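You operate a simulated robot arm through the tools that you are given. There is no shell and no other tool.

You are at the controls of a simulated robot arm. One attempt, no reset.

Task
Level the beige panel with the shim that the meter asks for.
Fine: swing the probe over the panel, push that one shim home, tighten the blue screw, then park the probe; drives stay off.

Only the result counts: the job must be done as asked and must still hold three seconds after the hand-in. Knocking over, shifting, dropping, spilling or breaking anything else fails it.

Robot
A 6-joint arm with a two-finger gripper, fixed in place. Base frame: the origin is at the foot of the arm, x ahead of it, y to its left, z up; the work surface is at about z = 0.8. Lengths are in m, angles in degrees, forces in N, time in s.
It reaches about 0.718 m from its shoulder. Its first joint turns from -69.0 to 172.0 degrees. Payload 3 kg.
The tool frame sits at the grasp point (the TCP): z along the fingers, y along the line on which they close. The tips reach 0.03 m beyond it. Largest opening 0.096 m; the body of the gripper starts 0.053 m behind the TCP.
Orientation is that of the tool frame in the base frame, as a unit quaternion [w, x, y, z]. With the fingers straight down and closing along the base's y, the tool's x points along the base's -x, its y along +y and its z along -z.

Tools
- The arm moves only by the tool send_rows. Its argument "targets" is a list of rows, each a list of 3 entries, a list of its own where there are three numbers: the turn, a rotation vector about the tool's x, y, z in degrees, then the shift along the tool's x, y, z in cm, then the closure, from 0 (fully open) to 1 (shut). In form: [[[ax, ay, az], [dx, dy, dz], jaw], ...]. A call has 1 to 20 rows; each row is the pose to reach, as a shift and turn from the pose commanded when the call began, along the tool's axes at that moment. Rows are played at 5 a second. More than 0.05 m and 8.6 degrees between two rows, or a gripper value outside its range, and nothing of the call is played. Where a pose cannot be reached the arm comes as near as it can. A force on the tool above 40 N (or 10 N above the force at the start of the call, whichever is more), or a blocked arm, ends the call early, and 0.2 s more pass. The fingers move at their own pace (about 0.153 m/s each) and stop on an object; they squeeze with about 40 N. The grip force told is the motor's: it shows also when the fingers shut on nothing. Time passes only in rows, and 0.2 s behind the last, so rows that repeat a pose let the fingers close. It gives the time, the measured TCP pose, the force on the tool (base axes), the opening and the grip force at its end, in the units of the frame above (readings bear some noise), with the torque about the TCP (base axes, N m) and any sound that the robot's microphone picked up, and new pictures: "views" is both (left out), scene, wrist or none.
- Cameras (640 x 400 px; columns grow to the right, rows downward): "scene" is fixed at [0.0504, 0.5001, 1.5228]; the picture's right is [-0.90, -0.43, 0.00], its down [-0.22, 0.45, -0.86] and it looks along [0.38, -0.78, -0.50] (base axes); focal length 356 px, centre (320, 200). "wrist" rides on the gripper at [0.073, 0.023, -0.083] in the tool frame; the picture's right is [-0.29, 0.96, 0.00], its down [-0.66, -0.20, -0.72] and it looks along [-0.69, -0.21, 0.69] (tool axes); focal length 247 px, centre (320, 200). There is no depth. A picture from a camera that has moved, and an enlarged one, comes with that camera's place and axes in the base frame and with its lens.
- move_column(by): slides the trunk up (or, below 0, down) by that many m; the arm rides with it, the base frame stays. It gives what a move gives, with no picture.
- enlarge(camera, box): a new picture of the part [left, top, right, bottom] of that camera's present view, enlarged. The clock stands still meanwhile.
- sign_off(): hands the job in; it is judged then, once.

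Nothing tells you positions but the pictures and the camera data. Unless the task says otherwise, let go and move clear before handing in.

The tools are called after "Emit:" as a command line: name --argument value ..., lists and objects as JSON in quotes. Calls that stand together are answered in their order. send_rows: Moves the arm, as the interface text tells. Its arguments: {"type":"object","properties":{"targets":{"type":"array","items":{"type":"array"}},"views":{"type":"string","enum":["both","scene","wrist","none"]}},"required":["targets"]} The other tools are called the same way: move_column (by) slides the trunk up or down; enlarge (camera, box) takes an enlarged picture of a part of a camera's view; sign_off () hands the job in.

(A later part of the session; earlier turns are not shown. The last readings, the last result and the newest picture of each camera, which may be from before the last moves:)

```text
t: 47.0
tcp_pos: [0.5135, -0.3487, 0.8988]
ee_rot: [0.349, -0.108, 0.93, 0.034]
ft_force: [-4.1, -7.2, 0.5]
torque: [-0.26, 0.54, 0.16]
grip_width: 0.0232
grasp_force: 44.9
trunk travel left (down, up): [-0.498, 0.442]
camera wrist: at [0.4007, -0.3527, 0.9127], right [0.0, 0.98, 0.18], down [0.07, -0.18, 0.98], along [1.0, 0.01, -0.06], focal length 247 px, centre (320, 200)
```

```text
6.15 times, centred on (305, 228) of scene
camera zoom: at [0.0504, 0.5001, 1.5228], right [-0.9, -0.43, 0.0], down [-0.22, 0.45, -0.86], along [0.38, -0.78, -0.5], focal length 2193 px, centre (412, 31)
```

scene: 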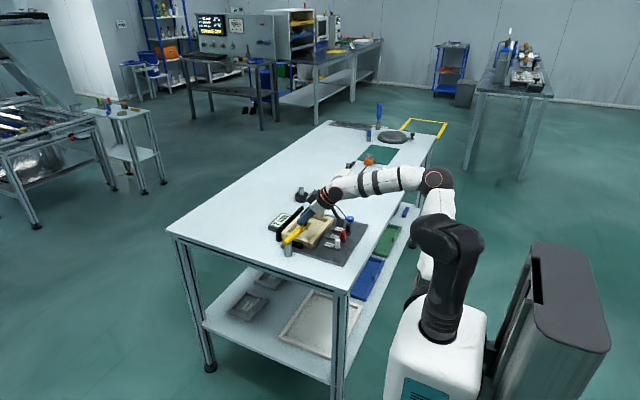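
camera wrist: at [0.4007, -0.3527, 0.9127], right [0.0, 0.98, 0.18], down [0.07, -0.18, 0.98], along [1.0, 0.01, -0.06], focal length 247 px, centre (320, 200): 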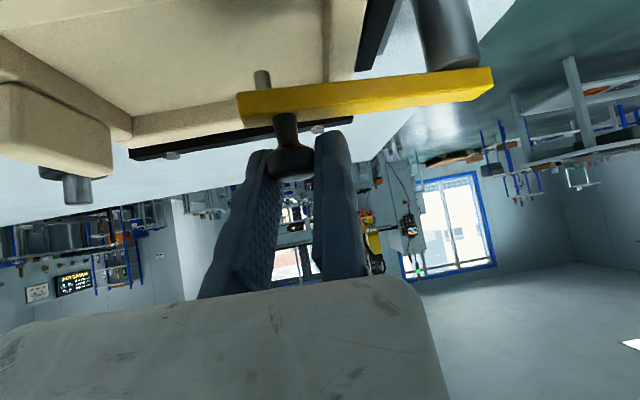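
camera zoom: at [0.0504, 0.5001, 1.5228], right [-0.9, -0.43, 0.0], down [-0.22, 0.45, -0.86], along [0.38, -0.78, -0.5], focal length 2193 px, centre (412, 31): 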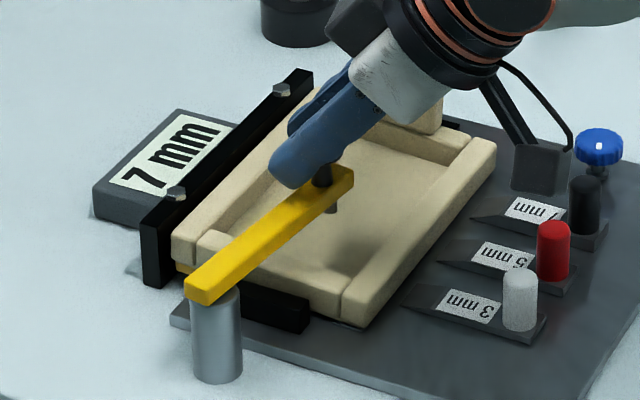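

The meter now reads **7 mm**, so the black-knobbed shim labelled 7 mm is the one. I'll release the probe knob, leave it over the panel, and lift straight up.

Emit:
send_rows --targets '[[[0, 0, 0], [0, 0, 0], 0.65], [[0, 0, 0], [0, 0.4, 0], 0.6], [[0, 0, 0], [0, 0.4, 0], 0.6]]' --views "none"

Emit:
move_column --by 0.1

Emit:
send_rows --targets '[[[0, 0, 0], [0, 0, 0], 0.6]]' --views "both"

Emit:
enlarge --camera "scene" --box '[265, 195, 365, 265]'

```text
t: 47.8
tcp_pos: [0.5133, -0.3423, 0.898]
ee_rot: [0.349, -0.108, 0.93, 0.034]
ft_force: [-0.3, -0.4, -0.2]
torque: [0.0, 0.0, 0.04]
grip_width: 0.0386
grasp_force: 0.1
trunk travel left (down, up): [-0.498, 0.442]
```

```text
t: 49.1
tcp_pos: [0.5128, -0.3434, 0.9993]
ee_rot: [0.348, -0.108, 0.93, 0.033]
ft_force: [0.5, 0.5, 1.2]
torque: [-0.01, 0.04, -0.03]
grip_width: 0.0383
grasp_force: 0.1
trunk travel left (down, up): [-0.598, 0.342]
```

```text
t: 49.5
tcp_pos: [0.5121, -0.3437, 1.0005]
ee_rot: [0.348, -0.108, 0.931, 0.033]
ft_force: [-1.1, -0.1, 0.1]
torque: [0.01, 0.01, 0.02]
grip_width: 0.0386
grasp_force: 0.1
trunk travel left (down, up): [-0.598, 0.342]
camera wrist: at [0.4004, -0.3474, 1.0129], right [0.0, 0.98, 0.18], down [0.07, -0.18, 0.98], along [1.0, 0.01, -0.07], focal length 247 px, centre (320, 200)
```

scene: 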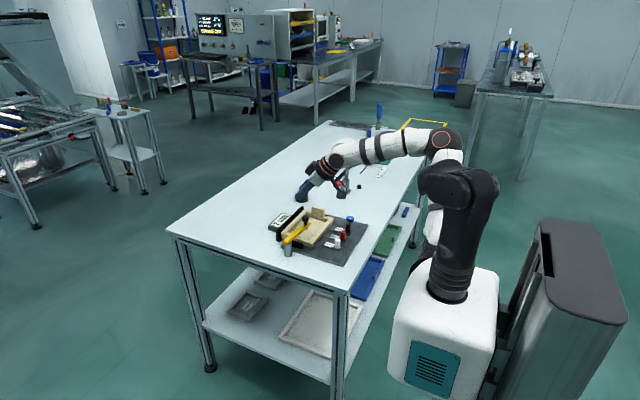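
wrist: 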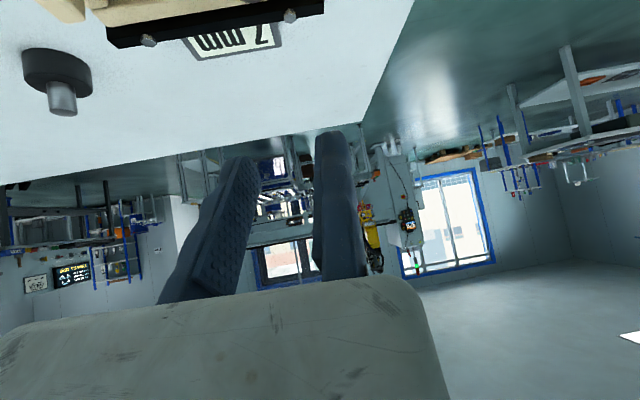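

```text
5.71 times, centred on (315, 230) of scene
camera zoom: at [0.0504, 0.5001, 1.5228], right [-0.9, -0.43, 0.0], down [-0.22, 0.45, -0.86], along [0.38, -0.78, -0.5], focal length 2037 px, centre (349, 29)
```

zoom: 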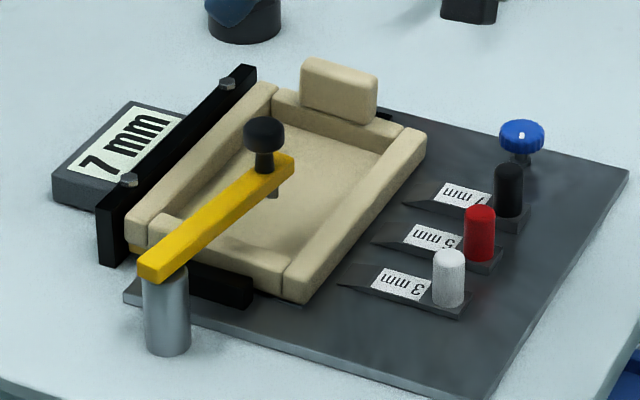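

The probe stays over the panel and the meter holds at 7 mm. Next I'll close the fingers, turn the lean straight along +x, and move high up to a point behind the black (7 mm) handle, which is at about (0.402, −0.446).

Emit:
send_rows --targets '[[[2.15, 0.04, 2.47], [3.14, -1.66, -2.71], 1], [[4.3, 0.08, 4.93], [6.29, -3.32, -5.42], 1], [[6.45, 0.12, 7.4], [9.43, -4.98, -8.13], 1], [[8.6, 0.16, 9.87], [12.57, -6.64, -10.84], 1], [[8.6, 0.16, 9.87], [12.57, -6.64, -10.84], 1]]' --views "both"

```text
t: 50.7
tcp_pos: [0.4414, -0.3851, 1.0511]
ee_rot: [0.35, -0.001, 0.937, -0.007]
ft_force: [-0.4, 0.1, -0.8]
torque: [0.03, -0.01, 0.0]
grip_width: 0.0
grasp_force: 33.4
out of reach, approached as far as the arm can: row 2, 3, 4, 5
trunk travel left (down, up): [-0.598, 0.342]
camera wrist: at [0.3309, -0.3646, 1.0654], right [0.22, 0.96, 0.18], down [0.02, -0.19, 0.98], along [0.97, -0.21, -0.07], focal length 247 px, centre (320, 200)
```

scene: 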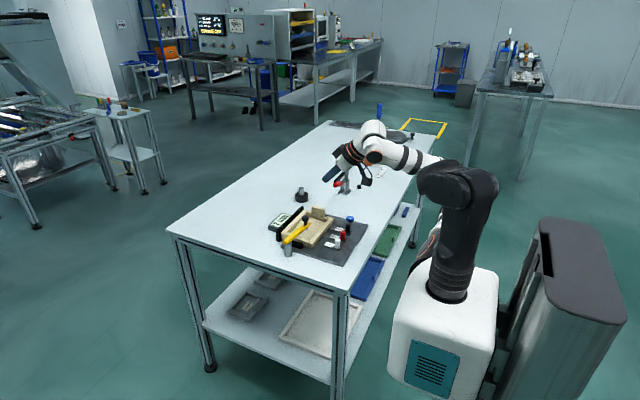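
wrist: 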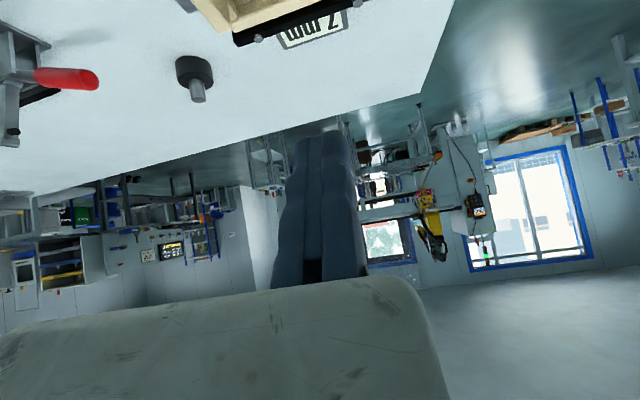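

The wrist can't come that close to the shoulder with this lean. For the shim a straight-down hand reaches better, so I'll bring the hand upright while moving to about (0.37, −0.446), still at z≈1.0.

Emit:
send_rows --targets '[[[0, 7, 0], [1.42, -1.01, 0.59], 1], [[0, 14, 0], [3.07, -2.02, 0.73], 1], [[0, 21, 0], [4.66, -3.05, 0.6], 1], [[0, 28, 0], [6.16, -4.07, 0.18], 1], [[0, 34.5, 0], [7.39, -5.09, -0.37], 1], [[0, 41, 0], [8.46, -6.11, -1.12], 1], [[0, 41, 0], [8.46, -6.11, -1.12], 1]]' --views "both"

```text
t: 52.3
tcp_pos: [0.3678, -0.4494, 1.0079]
ee_rot: [-0.001, 0.0, 1.0, -0.007]
ft_force: [-0.6, 0.0, -0.2]
torque: [-0.01, 0.0, 0.0]
grip_width: 0.0
grasp_force: 32.8
trunk travel left (down, up): [-0.598, 0.342]
camera wrist: at [0.2944, -0.427, 1.0903], right [0.29, 0.96, -0.01], down [0.66, -0.19, 0.72], along [0.69, -0.22, -0.69], focal length 247 px, centre (320, 200)
```

scene: 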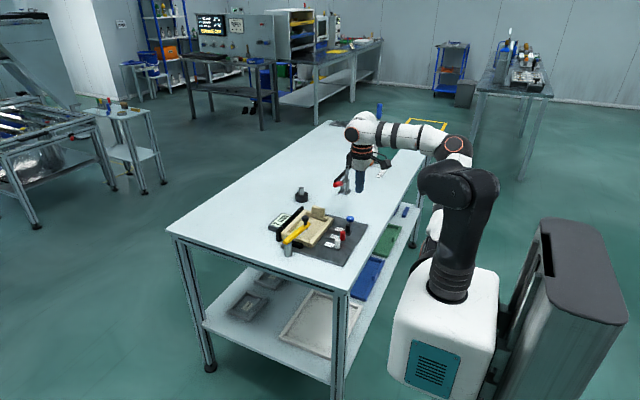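
wrist: 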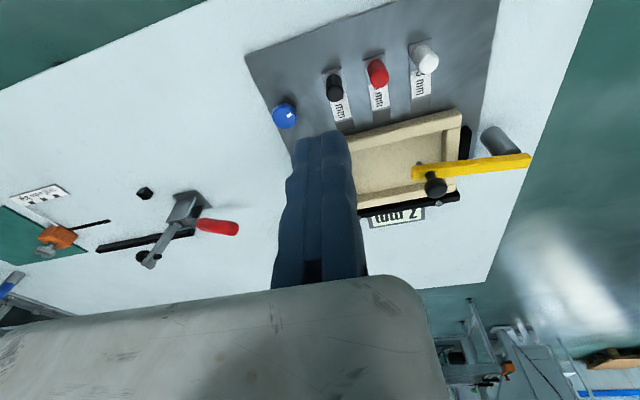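

The hand is upright at (0.368, −0.449, 1.008), with all three handles in view. I'll zoom in to measure the black handle precisely.

Emit:
enlarge --camera "wrist" --box '[260, 30, 460, 160]'

Emit:
enlarge --camera "scene" --box '[310, 205, 370, 245]'

```text
3.08 times, centred on (360, 95) of wrist
camera zoom: at [0.2944, -0.427, 1.0903], right [0.29, 0.96, -0.01], down [0.66, -0.19, 0.72], along [0.69, -0.22, -0.69], focal length 760 px, centre (197, 523)
```

zoom: 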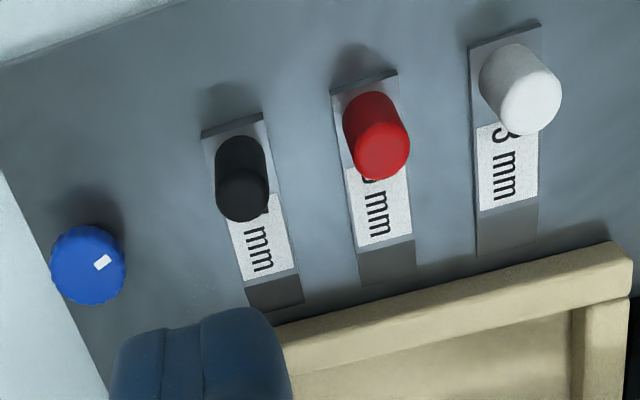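

```text
10.00 times, centred on (340, 225) of scene
camera zoom: at [0.0504, 0.5001, 1.5228], right [-0.9, -0.43, 0.0], down [-0.22, 0.45, -0.86], along [0.38, -0.78, -0.5], focal length 3564 px, centre (120, -50)
```

zoom: 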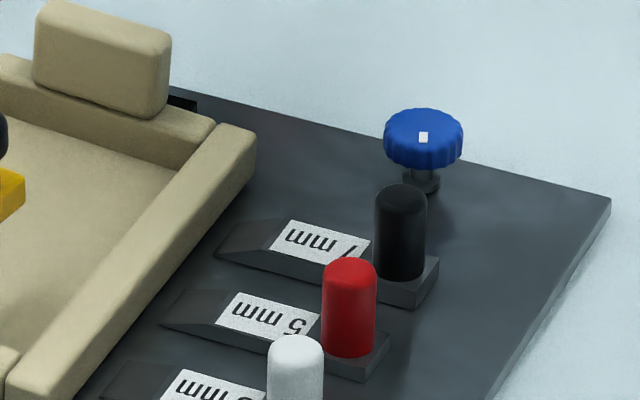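

The black handle's axis is at about (0.396, −0.444), radius about 9 mm, top near z 0.845. I'll line the closed fingers up behind it at x≈0.369 and lower with the trunk in stages.

Emit:
send_rows --targets '[[[0, 0, 0], [-0.1, 0.5, 0], 1], [[0, 0, 0], [-0.1, 0.5, 0], 1]]' --views "none"

Emit:
move_column --by -0.1

Emit:
send_rows --targets '[[[0, 0, 0], [0, 0, 0], 1]]' --views "both"

Emit:
enlarge --camera "scene" --box '[310, 185, 380, 245]'

Emit:
enlarge --camera "wrist" --box '[220, 50, 420, 190]'

```text
t: 52.9
tcp_pos: [0.3686, -0.444, 1.0071]
ee_rot: [0.0, 0.0, 1.0, -0.007]
ft_force: [-0.2, 0.3, 1.0]
torque: [0.0, 0.03, 0.0]
grip_width: 0.0
grasp_force: 33.1
trunk travel left (down, up): [-0.598, 0.342]
```

```text
t: 54.2
tcp_pos: [0.3691, -0.4456, 0.9084]
ee_rot: [0.0, 0.001, 1.0, -0.007]
ft_force: [-0.1, 0.5, -0.6]
torque: [0.0, 0.03, 0.01]
grip_width: 0.0
grasp_force: 33.0
trunk travel left (down, up): [-0.498, 0.442]
```

```text
t: 54.6
tcp_pos: [0.37, -0.4443, 0.9072]
ee_rot: [0.0, 0.001, 1.0, -0.007]
ft_force: [-0.2, 0.1, 0.7]
torque: [-0.01, -0.01, 0.02]
grip_width: 0.0
grasp_force: 33.1
trunk travel left (down, up): [-0.498, 0.442]
camera wrist: at [0.2957, -0.422, 0.9901], right [0.29, 0.96, -0.01], down [0.66, -0.19, 0.73], along [0.69, -0.22, -0.69], focal length 247 px, centre (320, 200)
```

scene: 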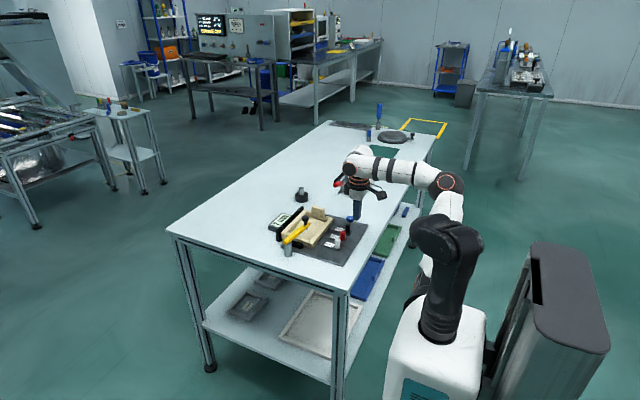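
wrist: 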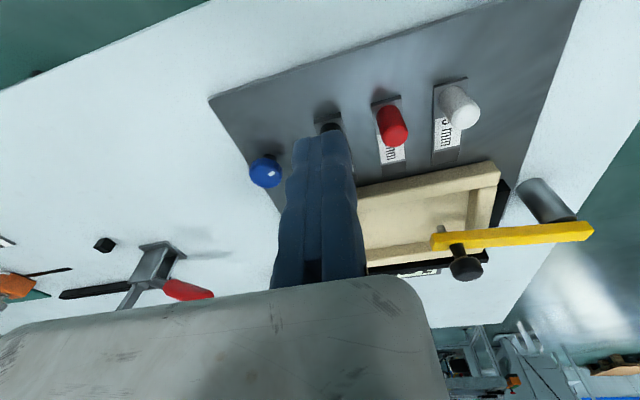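

```text
6.67 times, centred on (345, 215) of scene
camera zoom: at [0.0504, 0.5001, 1.5228], right [-0.9, -0.43, 0.0], down [-0.22, 0.45, -0.86], along [0.38, -0.78, -0.5], focal length 2376 px, centre (153, 100)
```

zoom: 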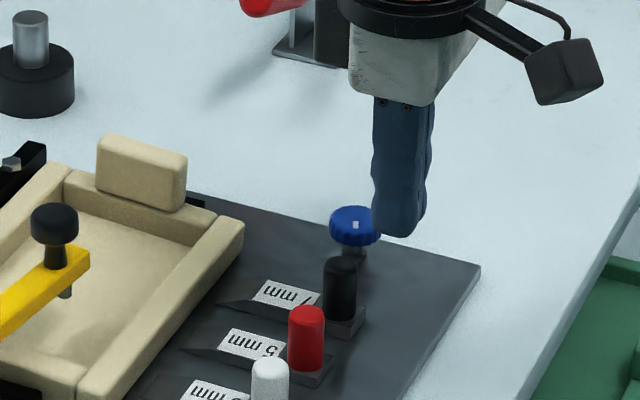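

```text
2.86 times, centred on (320, 120) of wrist
camera zoom: at [0.2957, -0.422, 0.9901], right [0.29, 0.96, -0.01], down [0.66, -0.19, 0.73], along [0.69, -0.22, -0.69], focal length 706 px, centre (320, 429)
```

zoom: 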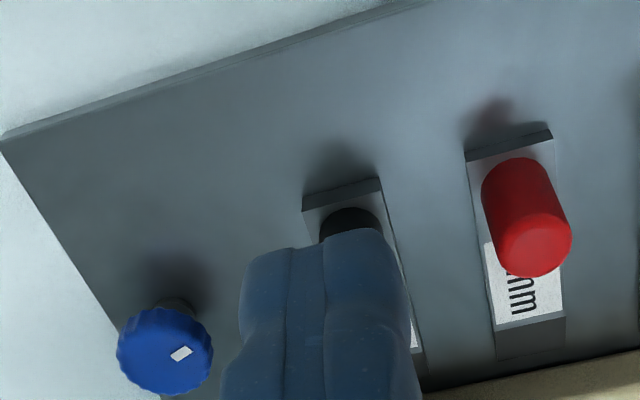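

Fingers are lined up in y with the shim, about 5 mm behind its back edge. I'll back off another 3 mm and lower to tip height about z 0.822.

Emit:
send_rows --targets '[[[0, 0, 0], [0.4, 0, 0], 1]]' --views "none"

Emit:
move_column --by -0.055

Emit:
send_rows --targets '[[[0, 0, 0], [0, 0, 0], 1]]' --views "both"

Emit:
enlarge --camera "scene" --box '[310, 195, 370, 245]'

```text
t: 55.0
tcp_pos: [0.3648, -0.444, 0.9074]
ee_rot: [0.0, -0.001, 1.0, -0.007]
ft_force: [0.4, -0.3, -0.4]
torque: [0.0, 0.03, 0.01]
grip_width: 0.0001
grasp_force: 33.2
trunk travel left (down, up): [-0.498, 0.442]
```

```text
t: 56.0
tcp_pos: [0.3644, -0.4439, 0.8532]
ee_rot: [0.0, 0.0, 1.0, -0.007]
ft_force: [0.5, -0.5, 0.2]
torque: [0.01, -0.02, 0.0]
grip_width: 0.0001
grasp_force: 33.0
trunk travel left (down, up): [-0.443, 0.497]
```

```text
t: 56.4
tcp_pos: [0.3659, -0.4426, 0.8521]
ee_rot: [0.0, 0.001, 1.0, -0.007]
ft_force: [-0.3, 0.4, 0.2]
torque: [0.01, 0.04, -0.01]
grip_width: 0.0003
grasp_force: 33.4
trunk travel left (down, up): [-0.443, 0.497]
camera wrist: at [0.2919, -0.422, 0.9351], right [0.29, 0.96, -0.01], down [0.66, -0.19, 0.73], along [0.69, -0.22, -0.69], focal length 247 px, centre (320, 200)
```

scene: 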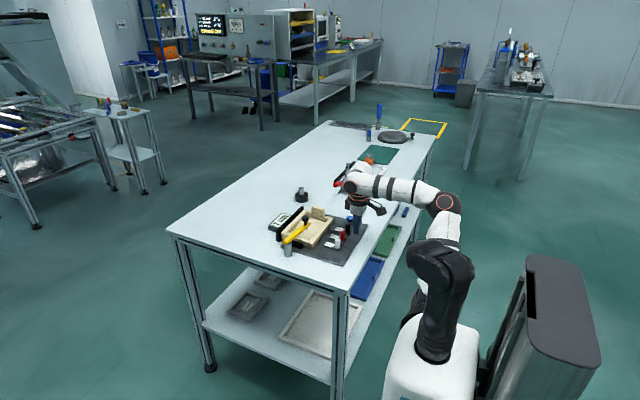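
wrist: 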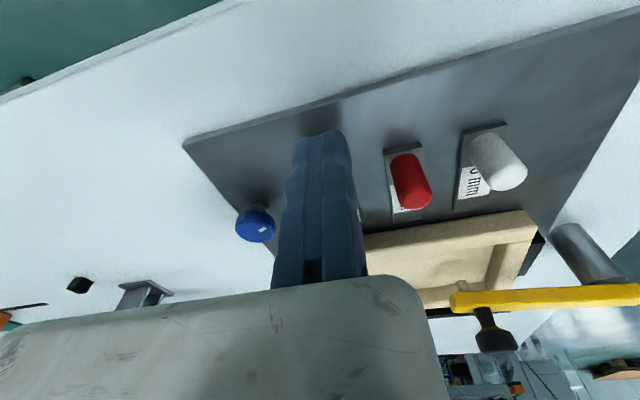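

```text
8.00 times, centred on (340, 220) of scene
camera zoom: at [0.0504, 0.5001, 1.5228], right [-0.9, -0.43, 0.0], down [-0.22, 0.45, -0.86], along [0.38, -0.78, -0.5], focal length 2851 px, centre (160, 40)
```

zoom: 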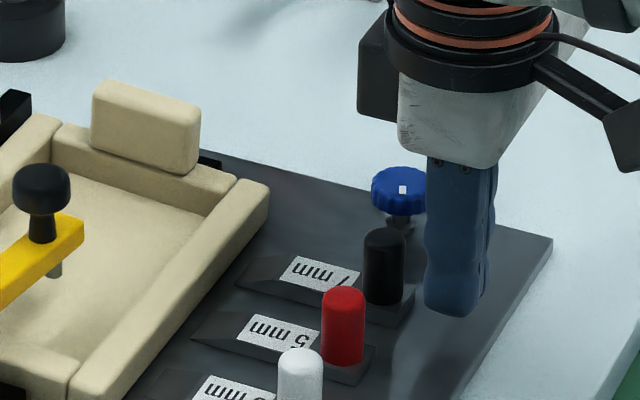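

The fingers stand just behind the black handle. I'll push in +x slowly, 5 mm per row, and watch the force and shim.

Emit:
send_rows --targets '[[[0, 0, 0], [-0.6, 0, 0], 1], [[0, 0, 0], [-1.1, 0, 0], 1], [[0, 0, 0], [-1.5, 0, 0], 1], [[0, 0, 0], [-1.9, 0, 0], 1], [[0, 0, 0], [-2.3, 0, 0], 1], [[0, 0, 0], [-2.7, 0, 0], 1], [[0, 0, 0], [-3.1, 0, 0], 1]]' --views "scene"

Emit:
enlarge --camera "scene" --box '[270, 195, 370, 260]'

```text
t: 58.0
tcp_pos: [0.396, -0.4436, 0.8518]
ee_rot: [0.0, 0.0, 1.0, -0.006]
ft_force: [-1.6, -0.2, 0.2]
torque: [0.01, 0.06, -0.03]
grip_width: 0.0002
grasp_force: 33.6
trunk travel left (down, up): [-0.443, 0.497]
```

scene: 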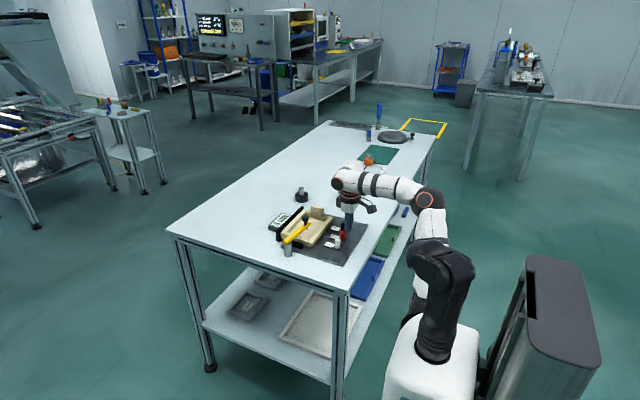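

```text
6.15 times, centred on (320, 228) of scene
camera zoom: at [0.0504, 0.5001, 1.5228], right [-0.9, -0.43, 0.0], down [-0.22, 0.45, -0.86], along [0.38, -0.78, -0.5], focal length 2193 px, centre (320, 31)
```

zoom: 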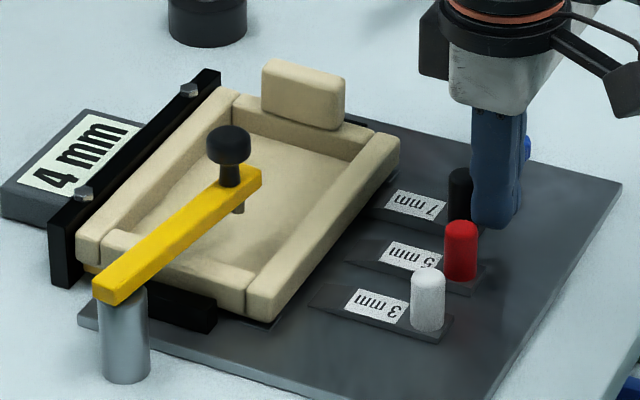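

The 7 mm shim is sliding in and the meter is counting down (now 4 mm). I'll keep pushing in small steps.

Emit:
send_rows --targets '[[[0, 0, 0], [-0.4, 0, 0], 1], [[0, 0, 0], [-0.8, 0, 0], 1], [[0, 0, 0], [-1.2, 0, 0], 1], [[0, 0, 0], [-1.6, 0, 0], 1], [[0, 0, 0], [-2.0, 0, 0], 1]]' --views "scene"

Emit:
enlarge --camera "scene" --box '[270, 195, 370, 260]'

```text
t: 59.2
tcp_pos: [0.416, -0.4442, 0.8533]
ee_rot: [0.0, 0.0, 1.0, -0.006]
ft_force: [-1.5, 0.3, 0.6]
torque: [-0.02, 0.05, -0.02]
grip_width: 0.0001
grasp_force: 32.9
trunk travel left (down, up): [-0.443, 0.497]
```

scene: 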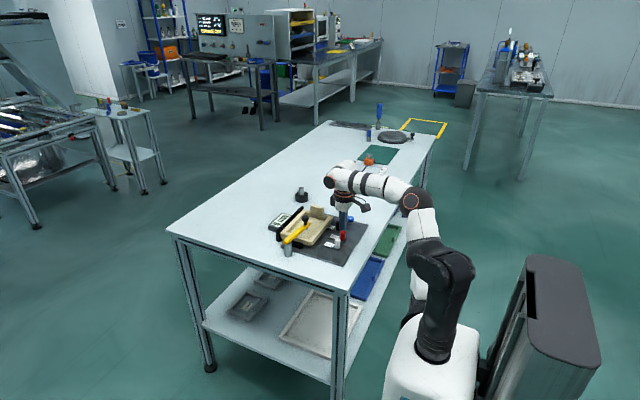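

```text
6.15 times, centred on (320, 228) of scene
camera zoom: at [0.0504, 0.5001, 1.5228], right [-0.9, -0.43, 0.0], down [-0.22, 0.45, -0.86], along [0.38, -0.78, -0.5], focal length 2193 px, centre (320, 31)
```

zoom: 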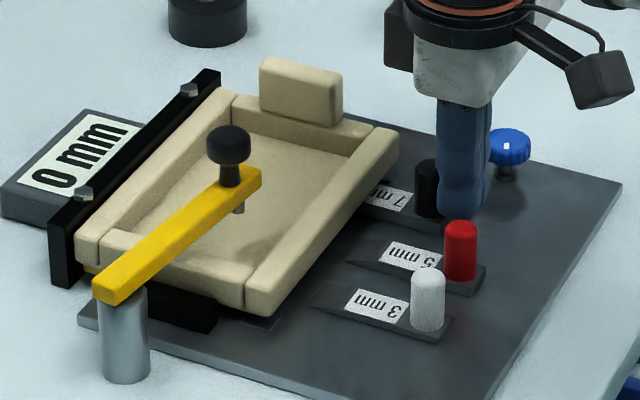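

The meter reads 0 mm with hardly any force. I'll continue gently in 2–3 mm steps to find the home stop.

Emit:
send_rows --targets '[[[0, 0, 0], [-0.25, 0, 0], 1], [[0, 0, 0], [-0.5, 0, 0], 1], [[0, 0, 0], [-0.75, 0, 0], 1]]' --views "scene"

Emit:
enlarge --camera "scene" --box '[270, 195, 370, 260]'

```text
t: 60.0
tcp_pos: [0.4181, -0.4444, 0.8535]
ee_rot: [-0.003, 0.0, 1.0, -0.005]
ft_force: [-24.4, 0.8, -6.2]
torque: [-0.08, 0.82, -0.03]
grip_width: 0.0057
grasp_force: 33.1
trunk travel left (down, up): [-0.443, 0.497]
```

scene: 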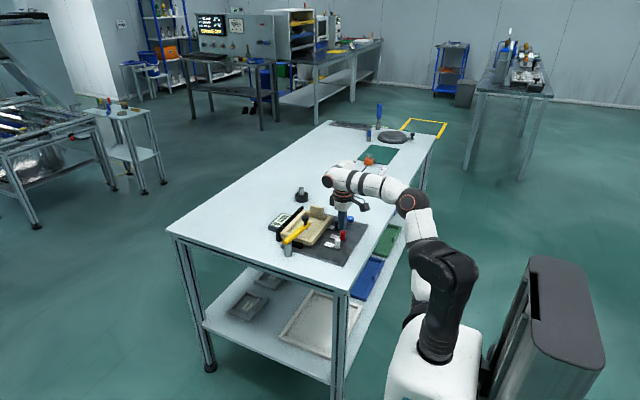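

```text
6.15 times, centred on (320, 228) of scene
camera zoom: at [0.0504, 0.5001, 1.5228], right [-0.9, -0.43, 0.0], down [-0.22, 0.45, -0.86], along [0.38, -0.78, -0.5], focal length 2193 px, centre (320, 31)
```

zoom: 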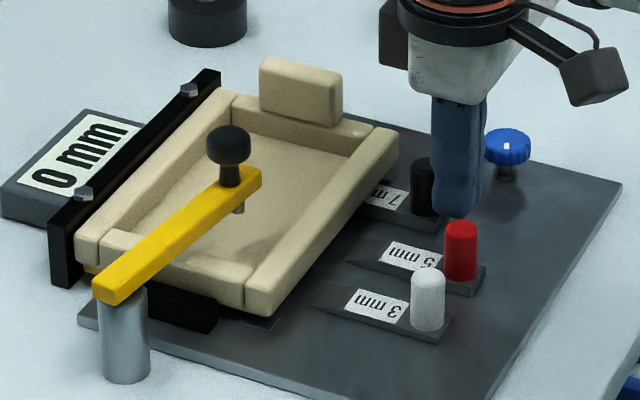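

The shim is hard against its stop (24 N back-force, no more travel) and the meter shows 0 mm. I'll back away in −x and lift off.

Emit:
send_rows --targets '[[[0, 0, 0], [0.5, 0, 0], 1], [[0, 0, 0], [1.5, 0, 0], 1], [[0, 0, 0], [3.0, 0, 0], 1]]' --views "none"

Emit:
move_column --by 0.1

Emit:
send_rows --targets '[[[0, 0, 0], [0, 0, 0], 0.5], [[0, 0, 0], [0, 0, 0], 0.5]]' --views "both"

Emit:
enlarge --camera "scene" --box '[270, 195, 370, 260]'

Emit:
enlarge --camera "wrist" --box '[180, 60, 420, 240]'

```text
t: 60.8
tcp_pos: [0.3943, -0.4443, 0.8522]
ee_rot: [0.0, 0.0, 1.0, -0.007]
ft_force: [0.1, 0.1, -0.8]
torque: [0.01, -0.02, -0.03]
grip_width: 0.0
grasp_force: 33.2
trunk travel left (down, up): [-0.443, 0.497]
```

```text
t: 62.1
tcp_pos: [0.3941, -0.4436, 0.9529]
ee_rot: [0.0, 0.001, 1.0, -0.007]
ft_force: [0.1, 0.0, 0.1]
torque: [-0.03, -0.04, -0.03]
grip_width: 0.0
grasp_force: 33.2
trunk travel left (down, up): [-0.543, 0.397]
```

```text
t: 62.7
tcp_pos: [0.3944, -0.4441, 0.952]
ee_rot: [0.001, 0.0, 1.0, -0.007]
ft_force: [0.6, 0.3, 0.7]
torque: [-0.01, 0.02, 0.01]
grip_width: 0.0479
grasp_force: 0.0
trunk travel left (down, up): [-0.543, 0.397]
camera wrist: at [0.3205, -0.4216, 1.0347], right [0.29, 0.96, -0.01], down [0.66, -0.19, 0.73], along [0.69, -0.22, -0.69], focal length 247 px, centre (320, 200)
```

scene: 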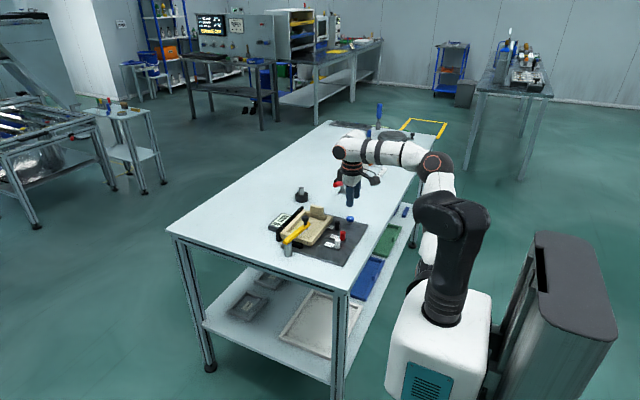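
wrist: 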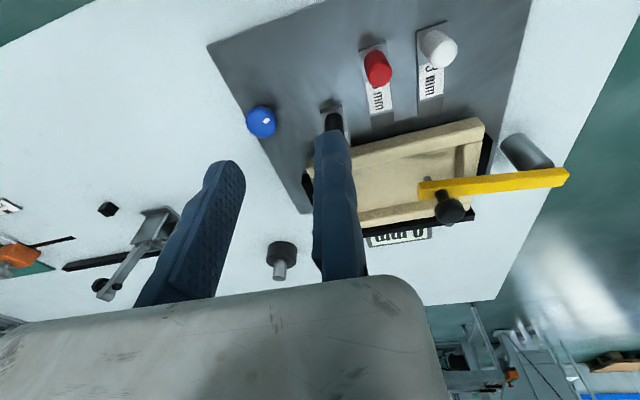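

```text
6.15 times, centred on (320, 228) of scene
camera zoom: at [0.0504, 0.5001, 1.5228], right [-0.9, -0.43, 0.0], down [-0.22, 0.45, -0.86], along [0.38, -0.78, -0.5], focal length 2193 px, centre (320, 31)
```

zoom: 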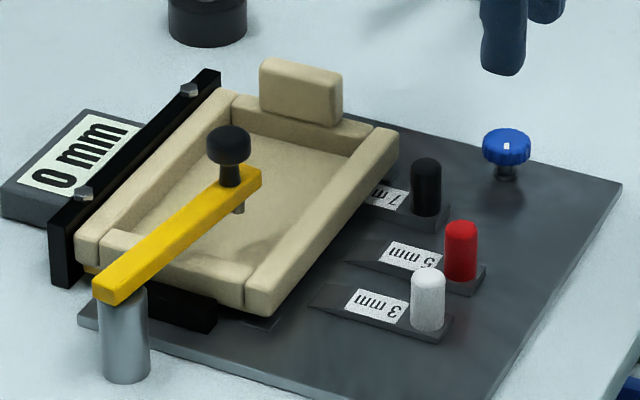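

```text
2.22 times, centred on (300, 150) of wrist
camera zoom: at [0.3205, -0.4216, 1.0347], right [0.29, 0.96, -0.01], down [0.66, -0.19, 0.73], along [0.69, -0.22, -0.69], focal length 549 px, centre (364, 311)
```

zoom: 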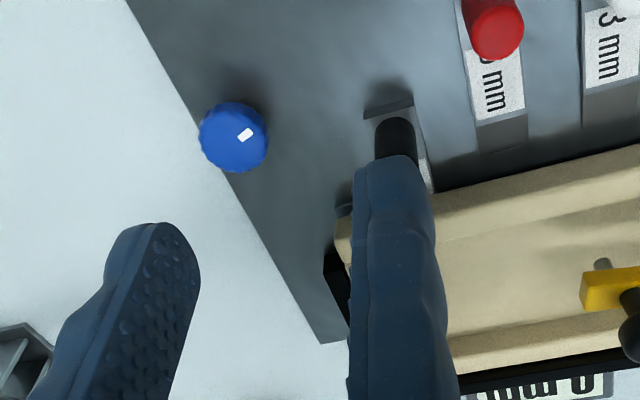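

The shim is home and the meter holds 0 mm. The blue screw's knob is at about (0.411, −0.506, 0.83), about 27 mm across. To tighten I'll turn it clockwise, so I'll start with the hand yawed 50° counter-clockwise above it.

Emit:
send_rows --targets '[[[0, 0, -7.2], [0.03, -0.7, 0], 0.5], [[0, 0, -14.4], [0.06, -1.4, 0], 0.5], [[0, 0, -21.5], [0.1, -2.1, 0], 0.5], [[0, 0, -28.6], [0.12, -2.8, 0], 0.5], [[0, 0, -35.7], [0.15, -3.5, 0], 0.5], [[0, 0, -42.9], [0.17, -4.1, 0], 0.5], [[0, 0, -50], [0.18, -4.65, 0], 0.5], [[0, 0, -50], [0.18, -4.65, 0], 0.5]]' --views "both"

Emit:
enlarge --camera "wrist" --box '[180, 60, 420, 240]'

Emit:
enlarge --camera "scene" --box '[310, 180, 380, 245]'

```text
t: 64.5
tcp_pos: [0.392, -0.4898, 0.953]
ee_rot: [-0.003, -0.423, 0.906, -0.006]
ft_force: [-1.0, 1.1, 0.3]
torque: [0.01, 0.0, 0.04]
grip_width: 0.0478
grasp_force: 0.1
trunk travel left (down, up): [-0.543, 0.397]
camera wrist: at [0.3274, -0.5324, 1.0361], right [-0.54, 0.84, -0.01], down [0.58, 0.39, 0.72], along [0.61, 0.38, -0.7], focal length 247 px, centre (320, 200)
```

scene: 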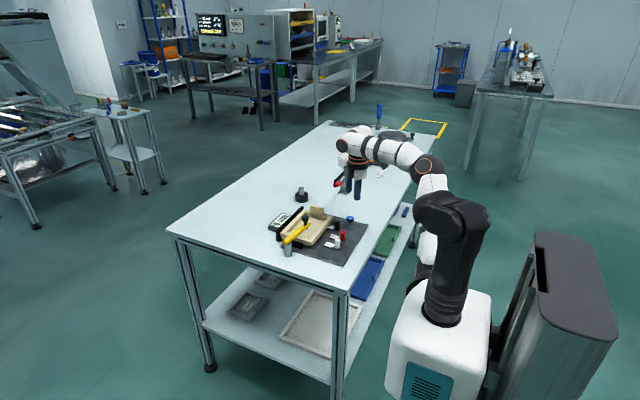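
wrist: 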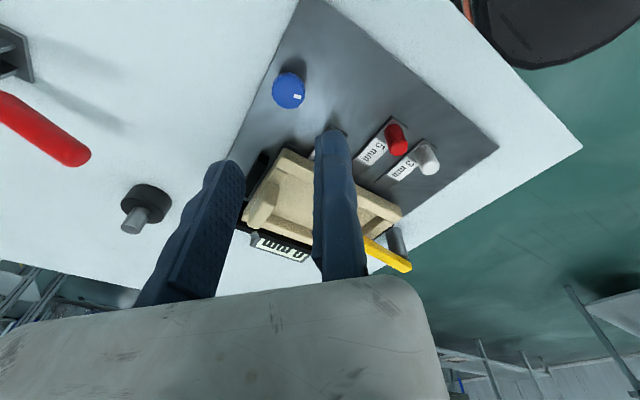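

```text
2.22 times, centred on (300, 150) of wrist
camera zoom: at [0.3274, -0.5324, 1.0361], right [-0.54, 0.84, -0.01], down [0.58, 0.39, 0.72], along [0.61, 0.38, -0.7], focal length 549 px, centre (364, 311)
```

zoom: 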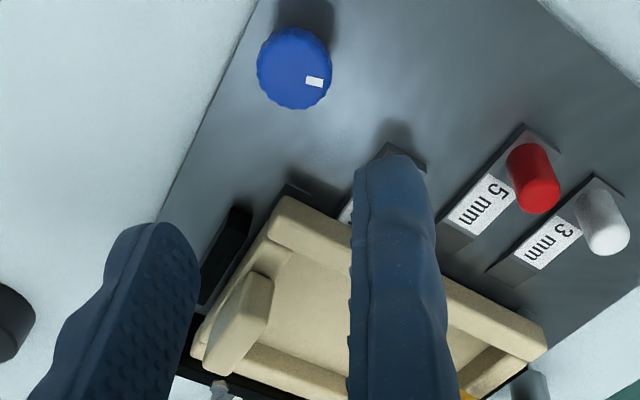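

```text
6.15 times, centred on (345, 212) of scene
camera zoom: at [0.0504, 0.5001, 1.5228], right [-0.9, -0.43, 0.0], down [-0.22, 0.45, -0.86], along [0.38, -0.78, -0.5], focal length 2193 px, centre (166, 123)
```

zoom: 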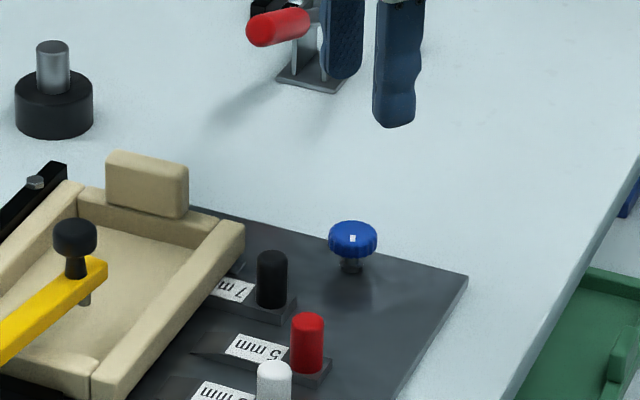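

The knob is centred between the jaws (tool x≈0, y≈−0.026). I'll lower 9 cm with the trunk and check.

Emit:
move_column --by -0.09

Emit:
send_rows --targets '[[[0, 0, 0], [0, 0, 0], 0.5]]' --views "both"

Emit:
enlarge --camera "scene" --box '[320, 190, 380, 240]'

Emit:
enlarge --camera "wrist" --box '[180, 80, 400, 240]'

```text
t: 65.8
tcp_pos: [0.3921, -0.4892, 0.8628]
ee_rot: [-0.003, -0.422, 0.906, -0.006]
ft_force: [-0.2, 1.0, 0.5]
torque: [-0.01, -0.02, 0.02]
grip_width: 0.0482
grasp_force: 0.0
trunk travel left (down, up): [-0.453, 0.487]
```

```text
t: 66.2
tcp_pos: [0.3915, -0.4891, 0.8635]
ee_rot: [-0.004, -0.422, 0.907, -0.006]
ft_force: [-1.0, 0.5, 0.4]
torque: [0.0, -0.01, -0.01]
grip_width: 0.048
grasp_force: 0.0
trunk travel left (down, up): [-0.453, 0.487]
camera wrist: at [0.3274, -0.5322, 0.9461], right [-0.54, 0.84, -0.01], down [0.58, 0.38, 0.72], along [0.61, 0.38, -0.7], focal length 247 px, centre (320, 200)
```

scene: 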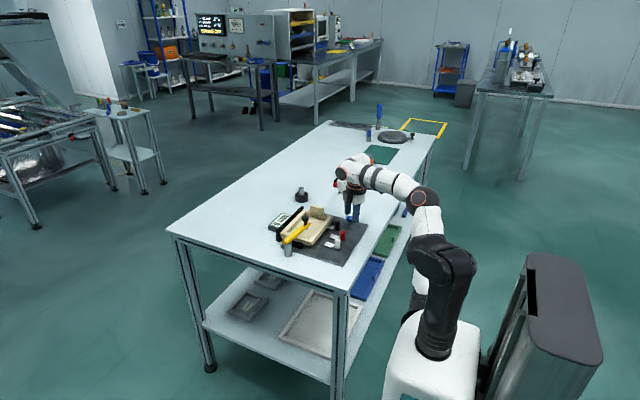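
wrist: 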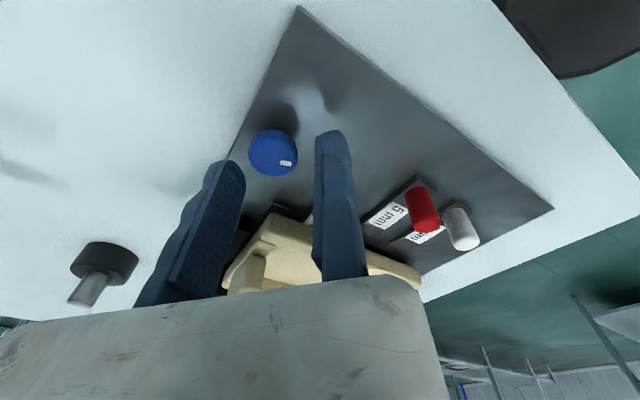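

```text
8.00 times, centred on (350, 215) of scene
camera zoom: at [0.0504, 0.5001, 1.5228], right [-0.9, -0.43, 0.0], down [-0.22, 0.45, -0.86], along [0.38, -0.78, -0.5], focal length 2851 px, centre (80, 80)
```

zoom: 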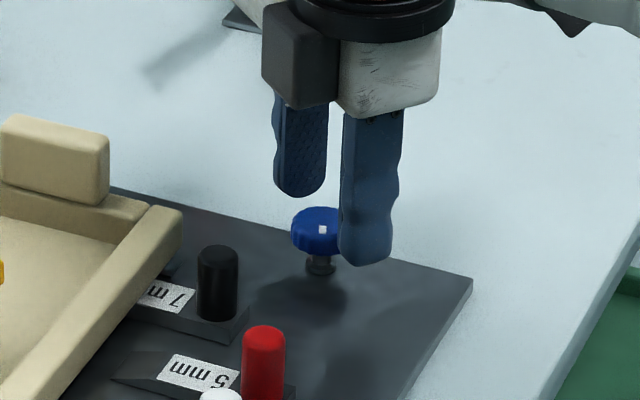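

```text
2.50 times, centred on (290, 160) of wrist
camera zoom: at [0.3274, -0.5322, 0.9461], right [-0.54, 0.84, -0.01], down [0.58, 0.38, 0.72], along [0.61, 0.38, -0.7], focal length 617 px, centre (395, 300)
```

zoom: 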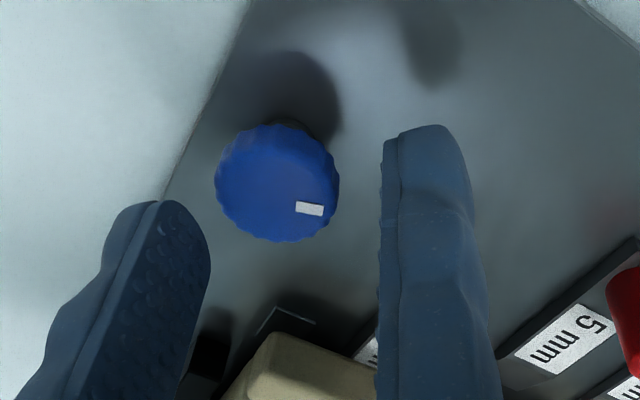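

The knob is centred between the jaws. I'll lower the last 2 cm, then move the fixed finger against the knob and close.

Emit:
move_column --by -0.021

Emit:
send_rows --targets '[[[0, 0, 0], [0.1, -0.5, 0], 0.5], [[0, 0, 0], [0.1, -1.0, 0], 0.55], [[0, 0, 0], [0.1, -1.15, 0], 0.6]]' --views "both"

Emit:
enlarge --camera "wrist" --box '[180, 80, 400, 240]'

Emit:
enlarge --camera "scene" --box '[320, 190, 380, 240]'

```text
t: 66.9
tcp_pos: [0.3917, -0.4894, 0.8424]
ee_rot: [-0.003, -0.422, 0.907, -0.007]
ft_force: [-0.2, 0.4, -0.9]
torque: [-0.01, 0.04, -0.01]
grip_width: 0.0479
grasp_force: 0.0
trunk travel left (down, up): [-0.432, 0.508]
```

```text
t: 67.7
tcp_pos: [0.4016, -0.4986, 0.8424]
ee_rot: [-0.003, -0.422, 0.907, -0.006]
ft_force: [0.0, -0.2, -0.3]
torque: [0.0, 0.02, -0.03]
grip_width: 0.0384
grasp_force: 0.1
trunk travel left (down, up): [-0.432, 0.508]
camera wrist: at [0.3357, -0.5409, 0.9254], right [-0.54, 0.84, -0.01], down [0.58, 0.38, 0.72], along [0.61, 0.38, -0.7], focal length 247 px, centre (320, 200)
```

scene: 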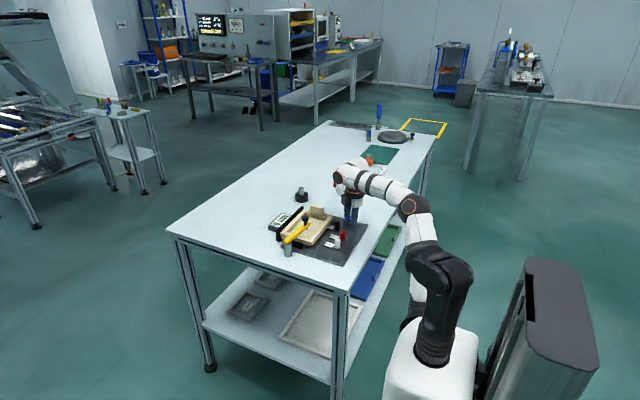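
wrist: 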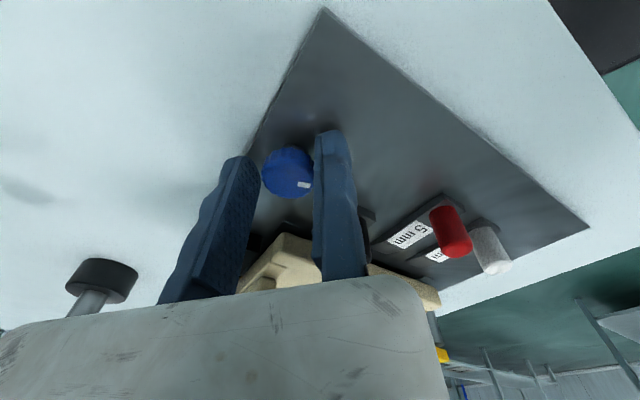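

```text
2.50 times, centred on (290, 160) of wrist
camera zoom: at [0.3357, -0.5409, 0.9254], right [-0.54, 0.84, -0.01], down [0.58, 0.38, 0.72], along [0.61, 0.38, -0.7], focal length 617 px, centre (395, 300)
```

zoom: 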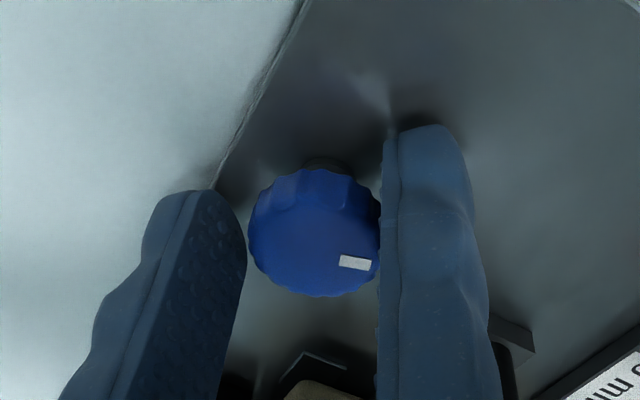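

```text
8.00 times, centred on (350, 215) of scene
camera zoom: at [0.0504, 0.5001, 1.5228], right [-0.9, -0.43, 0.0], down [-0.22, 0.45, -0.86], along [0.38, -0.78, -0.5], focal length 2851 px, centre (80, 80)
```

zoom: 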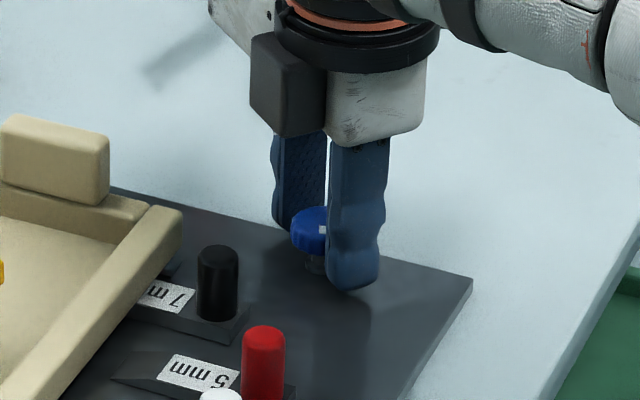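

The fixed finger is about 2 mm from the knob. I'll move it to contact and close the jaw on the knob.

Emit:
send_rows --targets '[[[0, 0, 0], [0, -0.15, 0], 0.7], [[0, 0, 0], [0, -0.15, 0], 0.8], [[0, 0, 0], [0, -0.15, 0], 0.85], [[0, 0, 0], [0, -0.15, 0], 0.85]]' --views "wrist"

Emit:
enlarge --camera "wrist" --box '[180, 80, 400, 240]'

```text
t: 68.7
tcp_pos: [0.4024, -0.4996, 0.842]
ee_rot: [-0.003, -0.422, 0.906, -0.006]
ft_force: [8.8, -7.5, 3.5]
torque: [-0.13, -0.16, -0.03]
grip_width: 0.0273
grasp_force: 11.3
trunk travel left (down, up): [-0.432, 0.508]
camera wrist: at [0.3382, -0.5426, 0.9245], right [-0.54, 0.84, -0.01], down [0.58, 0.38, 0.72], along [0.61, 0.38, -0.7], focal length 247 px, centre (320, 200)
```

wrist: 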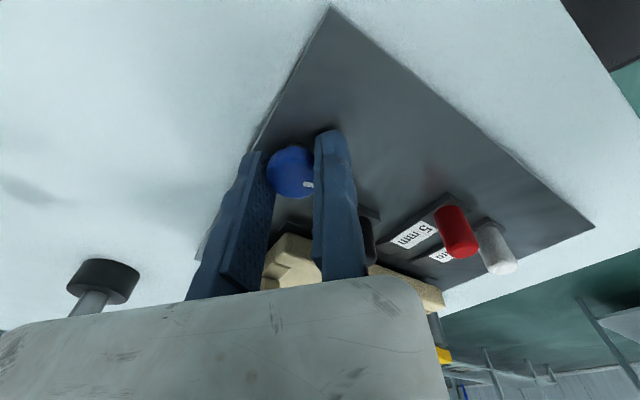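

```text
2.50 times, centred on (290, 160) of wrist
camera zoom: at [0.3382, -0.5426, 0.9245], right [-0.54, 0.84, -0.01], down [0.58, 0.38, 0.72], along [0.61, 0.38, -0.7], focal length 617 px, centre (395, 300)
```

zoom: 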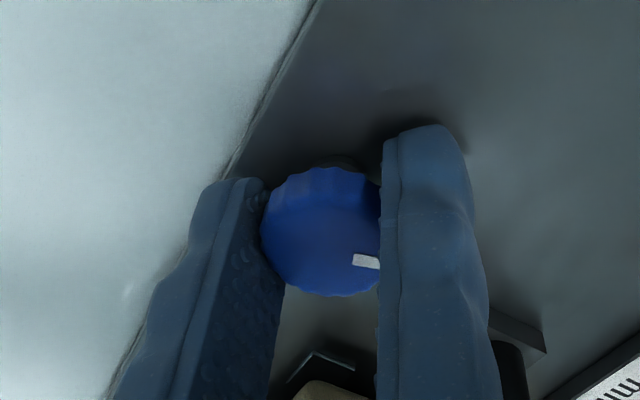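

The knob is gripped (27 mm). I'll balance the grip by 1 mm and turn it clockwise 60° about the knob's axis, then check the mark and torque.

Emit:
send_rows --targets '[[[0, 0, 0], [0, -0.1, 0], 0.9], [[0, 0, 0], [0, -0.1, 0], 0.95]]' --views "none"

Emit:
send_rows --targets '[[[0, 0, 5], [-0.12, -0.01, 0], 0.95], [[0, 0, 10], [-0.24, -0.02, 0], 0.95], [[0, 0, 15], [-0.35, -0.05, 0], 0.95], [[0, 0, 20], [-0.47, -0.08, 0], 0.95], [[0, 0, 25], [-0.58, -0.13, 0], 0.95], [[0, 0, 30], [-0.69, -0.18, 0], 0.95], [[0, 0, 35], [-0.79, -0.25, 0], 0.95], [[0, 0, 40], [-0.88, -0.32, 0], 0.95], [[0, 0, 45], [-0.97, -0.4, 0], 0.95], [[0, 0, 50], [-1.05, -0.49, 0], 0.95], [[0, 0, 55], [-1.12, -0.58, 0], 0.95], [[0, 0, 60], [-1.19, -0.69, 0], 0.95]]' --views "both"

Emit:
enlarge --camera "wrist" --box '[180, 80, 400, 240]'

Emit:
enlarge --camera "scene" --box '[320, 190, 380, 240]'

```text
t: 69.3
tcp_pos: [0.404, -0.5003, 0.8416]
ee_rot: [-0.003, -0.422, 0.907, -0.005]
ft_force: [11.9, -10.3, 4.7]
torque: [-0.01, -0.08, -0.01]
grip_width: 0.026
grasp_force: 44.3
trunk travel left (down, up): [-0.432, 0.508]
```

```text
t: 71.9
tcp_pos: [0.4149, -0.4946, 0.8405]
ee_rot: [-0.002, 0.088, 0.996, -0.005]
ft_force: [-1.4, 4.7, -7.2]
torque: [0.48, 0.71, 0.0]
grip_width: 0.0257
grasp_force: 45.5
trunk travel left (down, up): [-0.432, 0.508]
camera wrist: at [0.3472, -0.4606, 0.9233], right [0.46, 0.89, -0.01], down [0.62, -0.31, 0.72], along [0.64, -0.34, -0.69], focal length 247 px, centre (320, 200)
```

scene: 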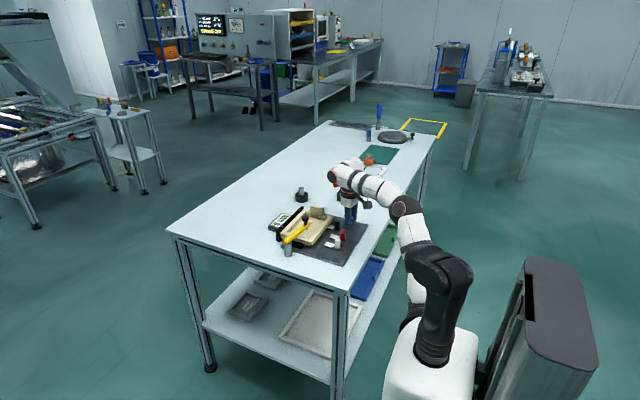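
wrist: 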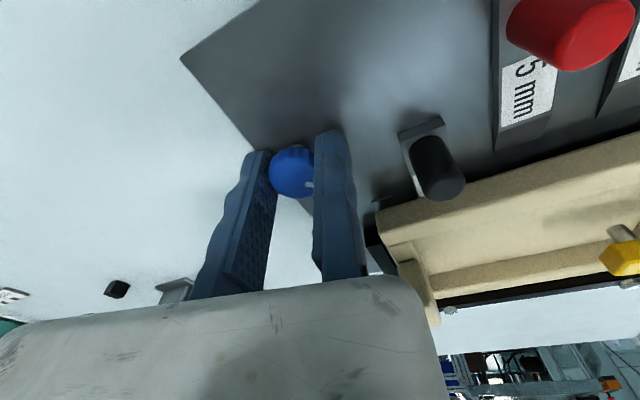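

```text
2.50 times, centred on (290, 160) of wrist
camera zoom: at [0.3472, -0.4606, 0.9233], right [0.46, 0.89, -0.01], down [0.62, -0.31, 0.72], along [0.64, -0.34, -0.69], focal length 617 px, centre (395, 300)
```

zoom: 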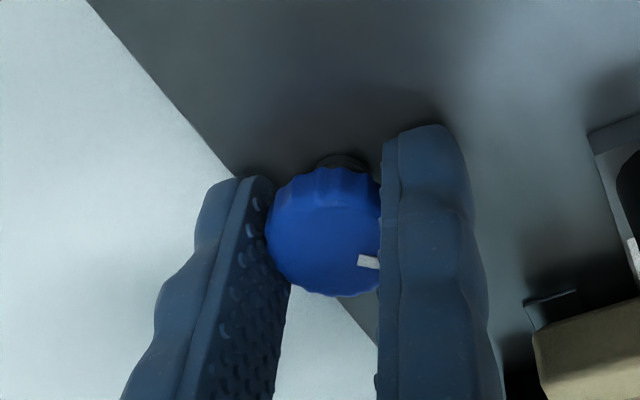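

```text
8.00 times, centred on (350, 215) of scene
camera zoom: at [0.0504, 0.5001, 1.5228], right [-0.9, -0.43, 0.0], down [-0.22, 0.45, -0.86], along [0.38, -0.78, -0.5], focal length 2851 px, centre (80, 80)
```

zoom: 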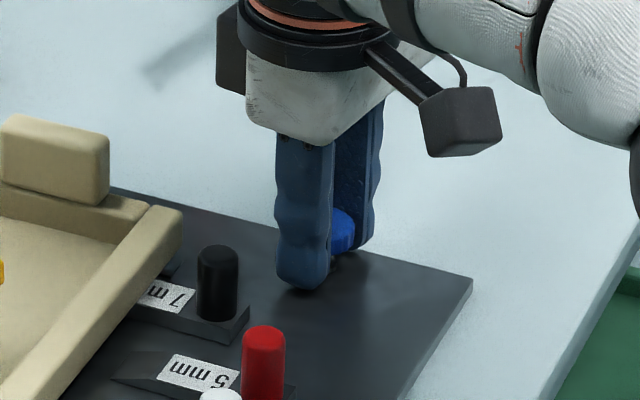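

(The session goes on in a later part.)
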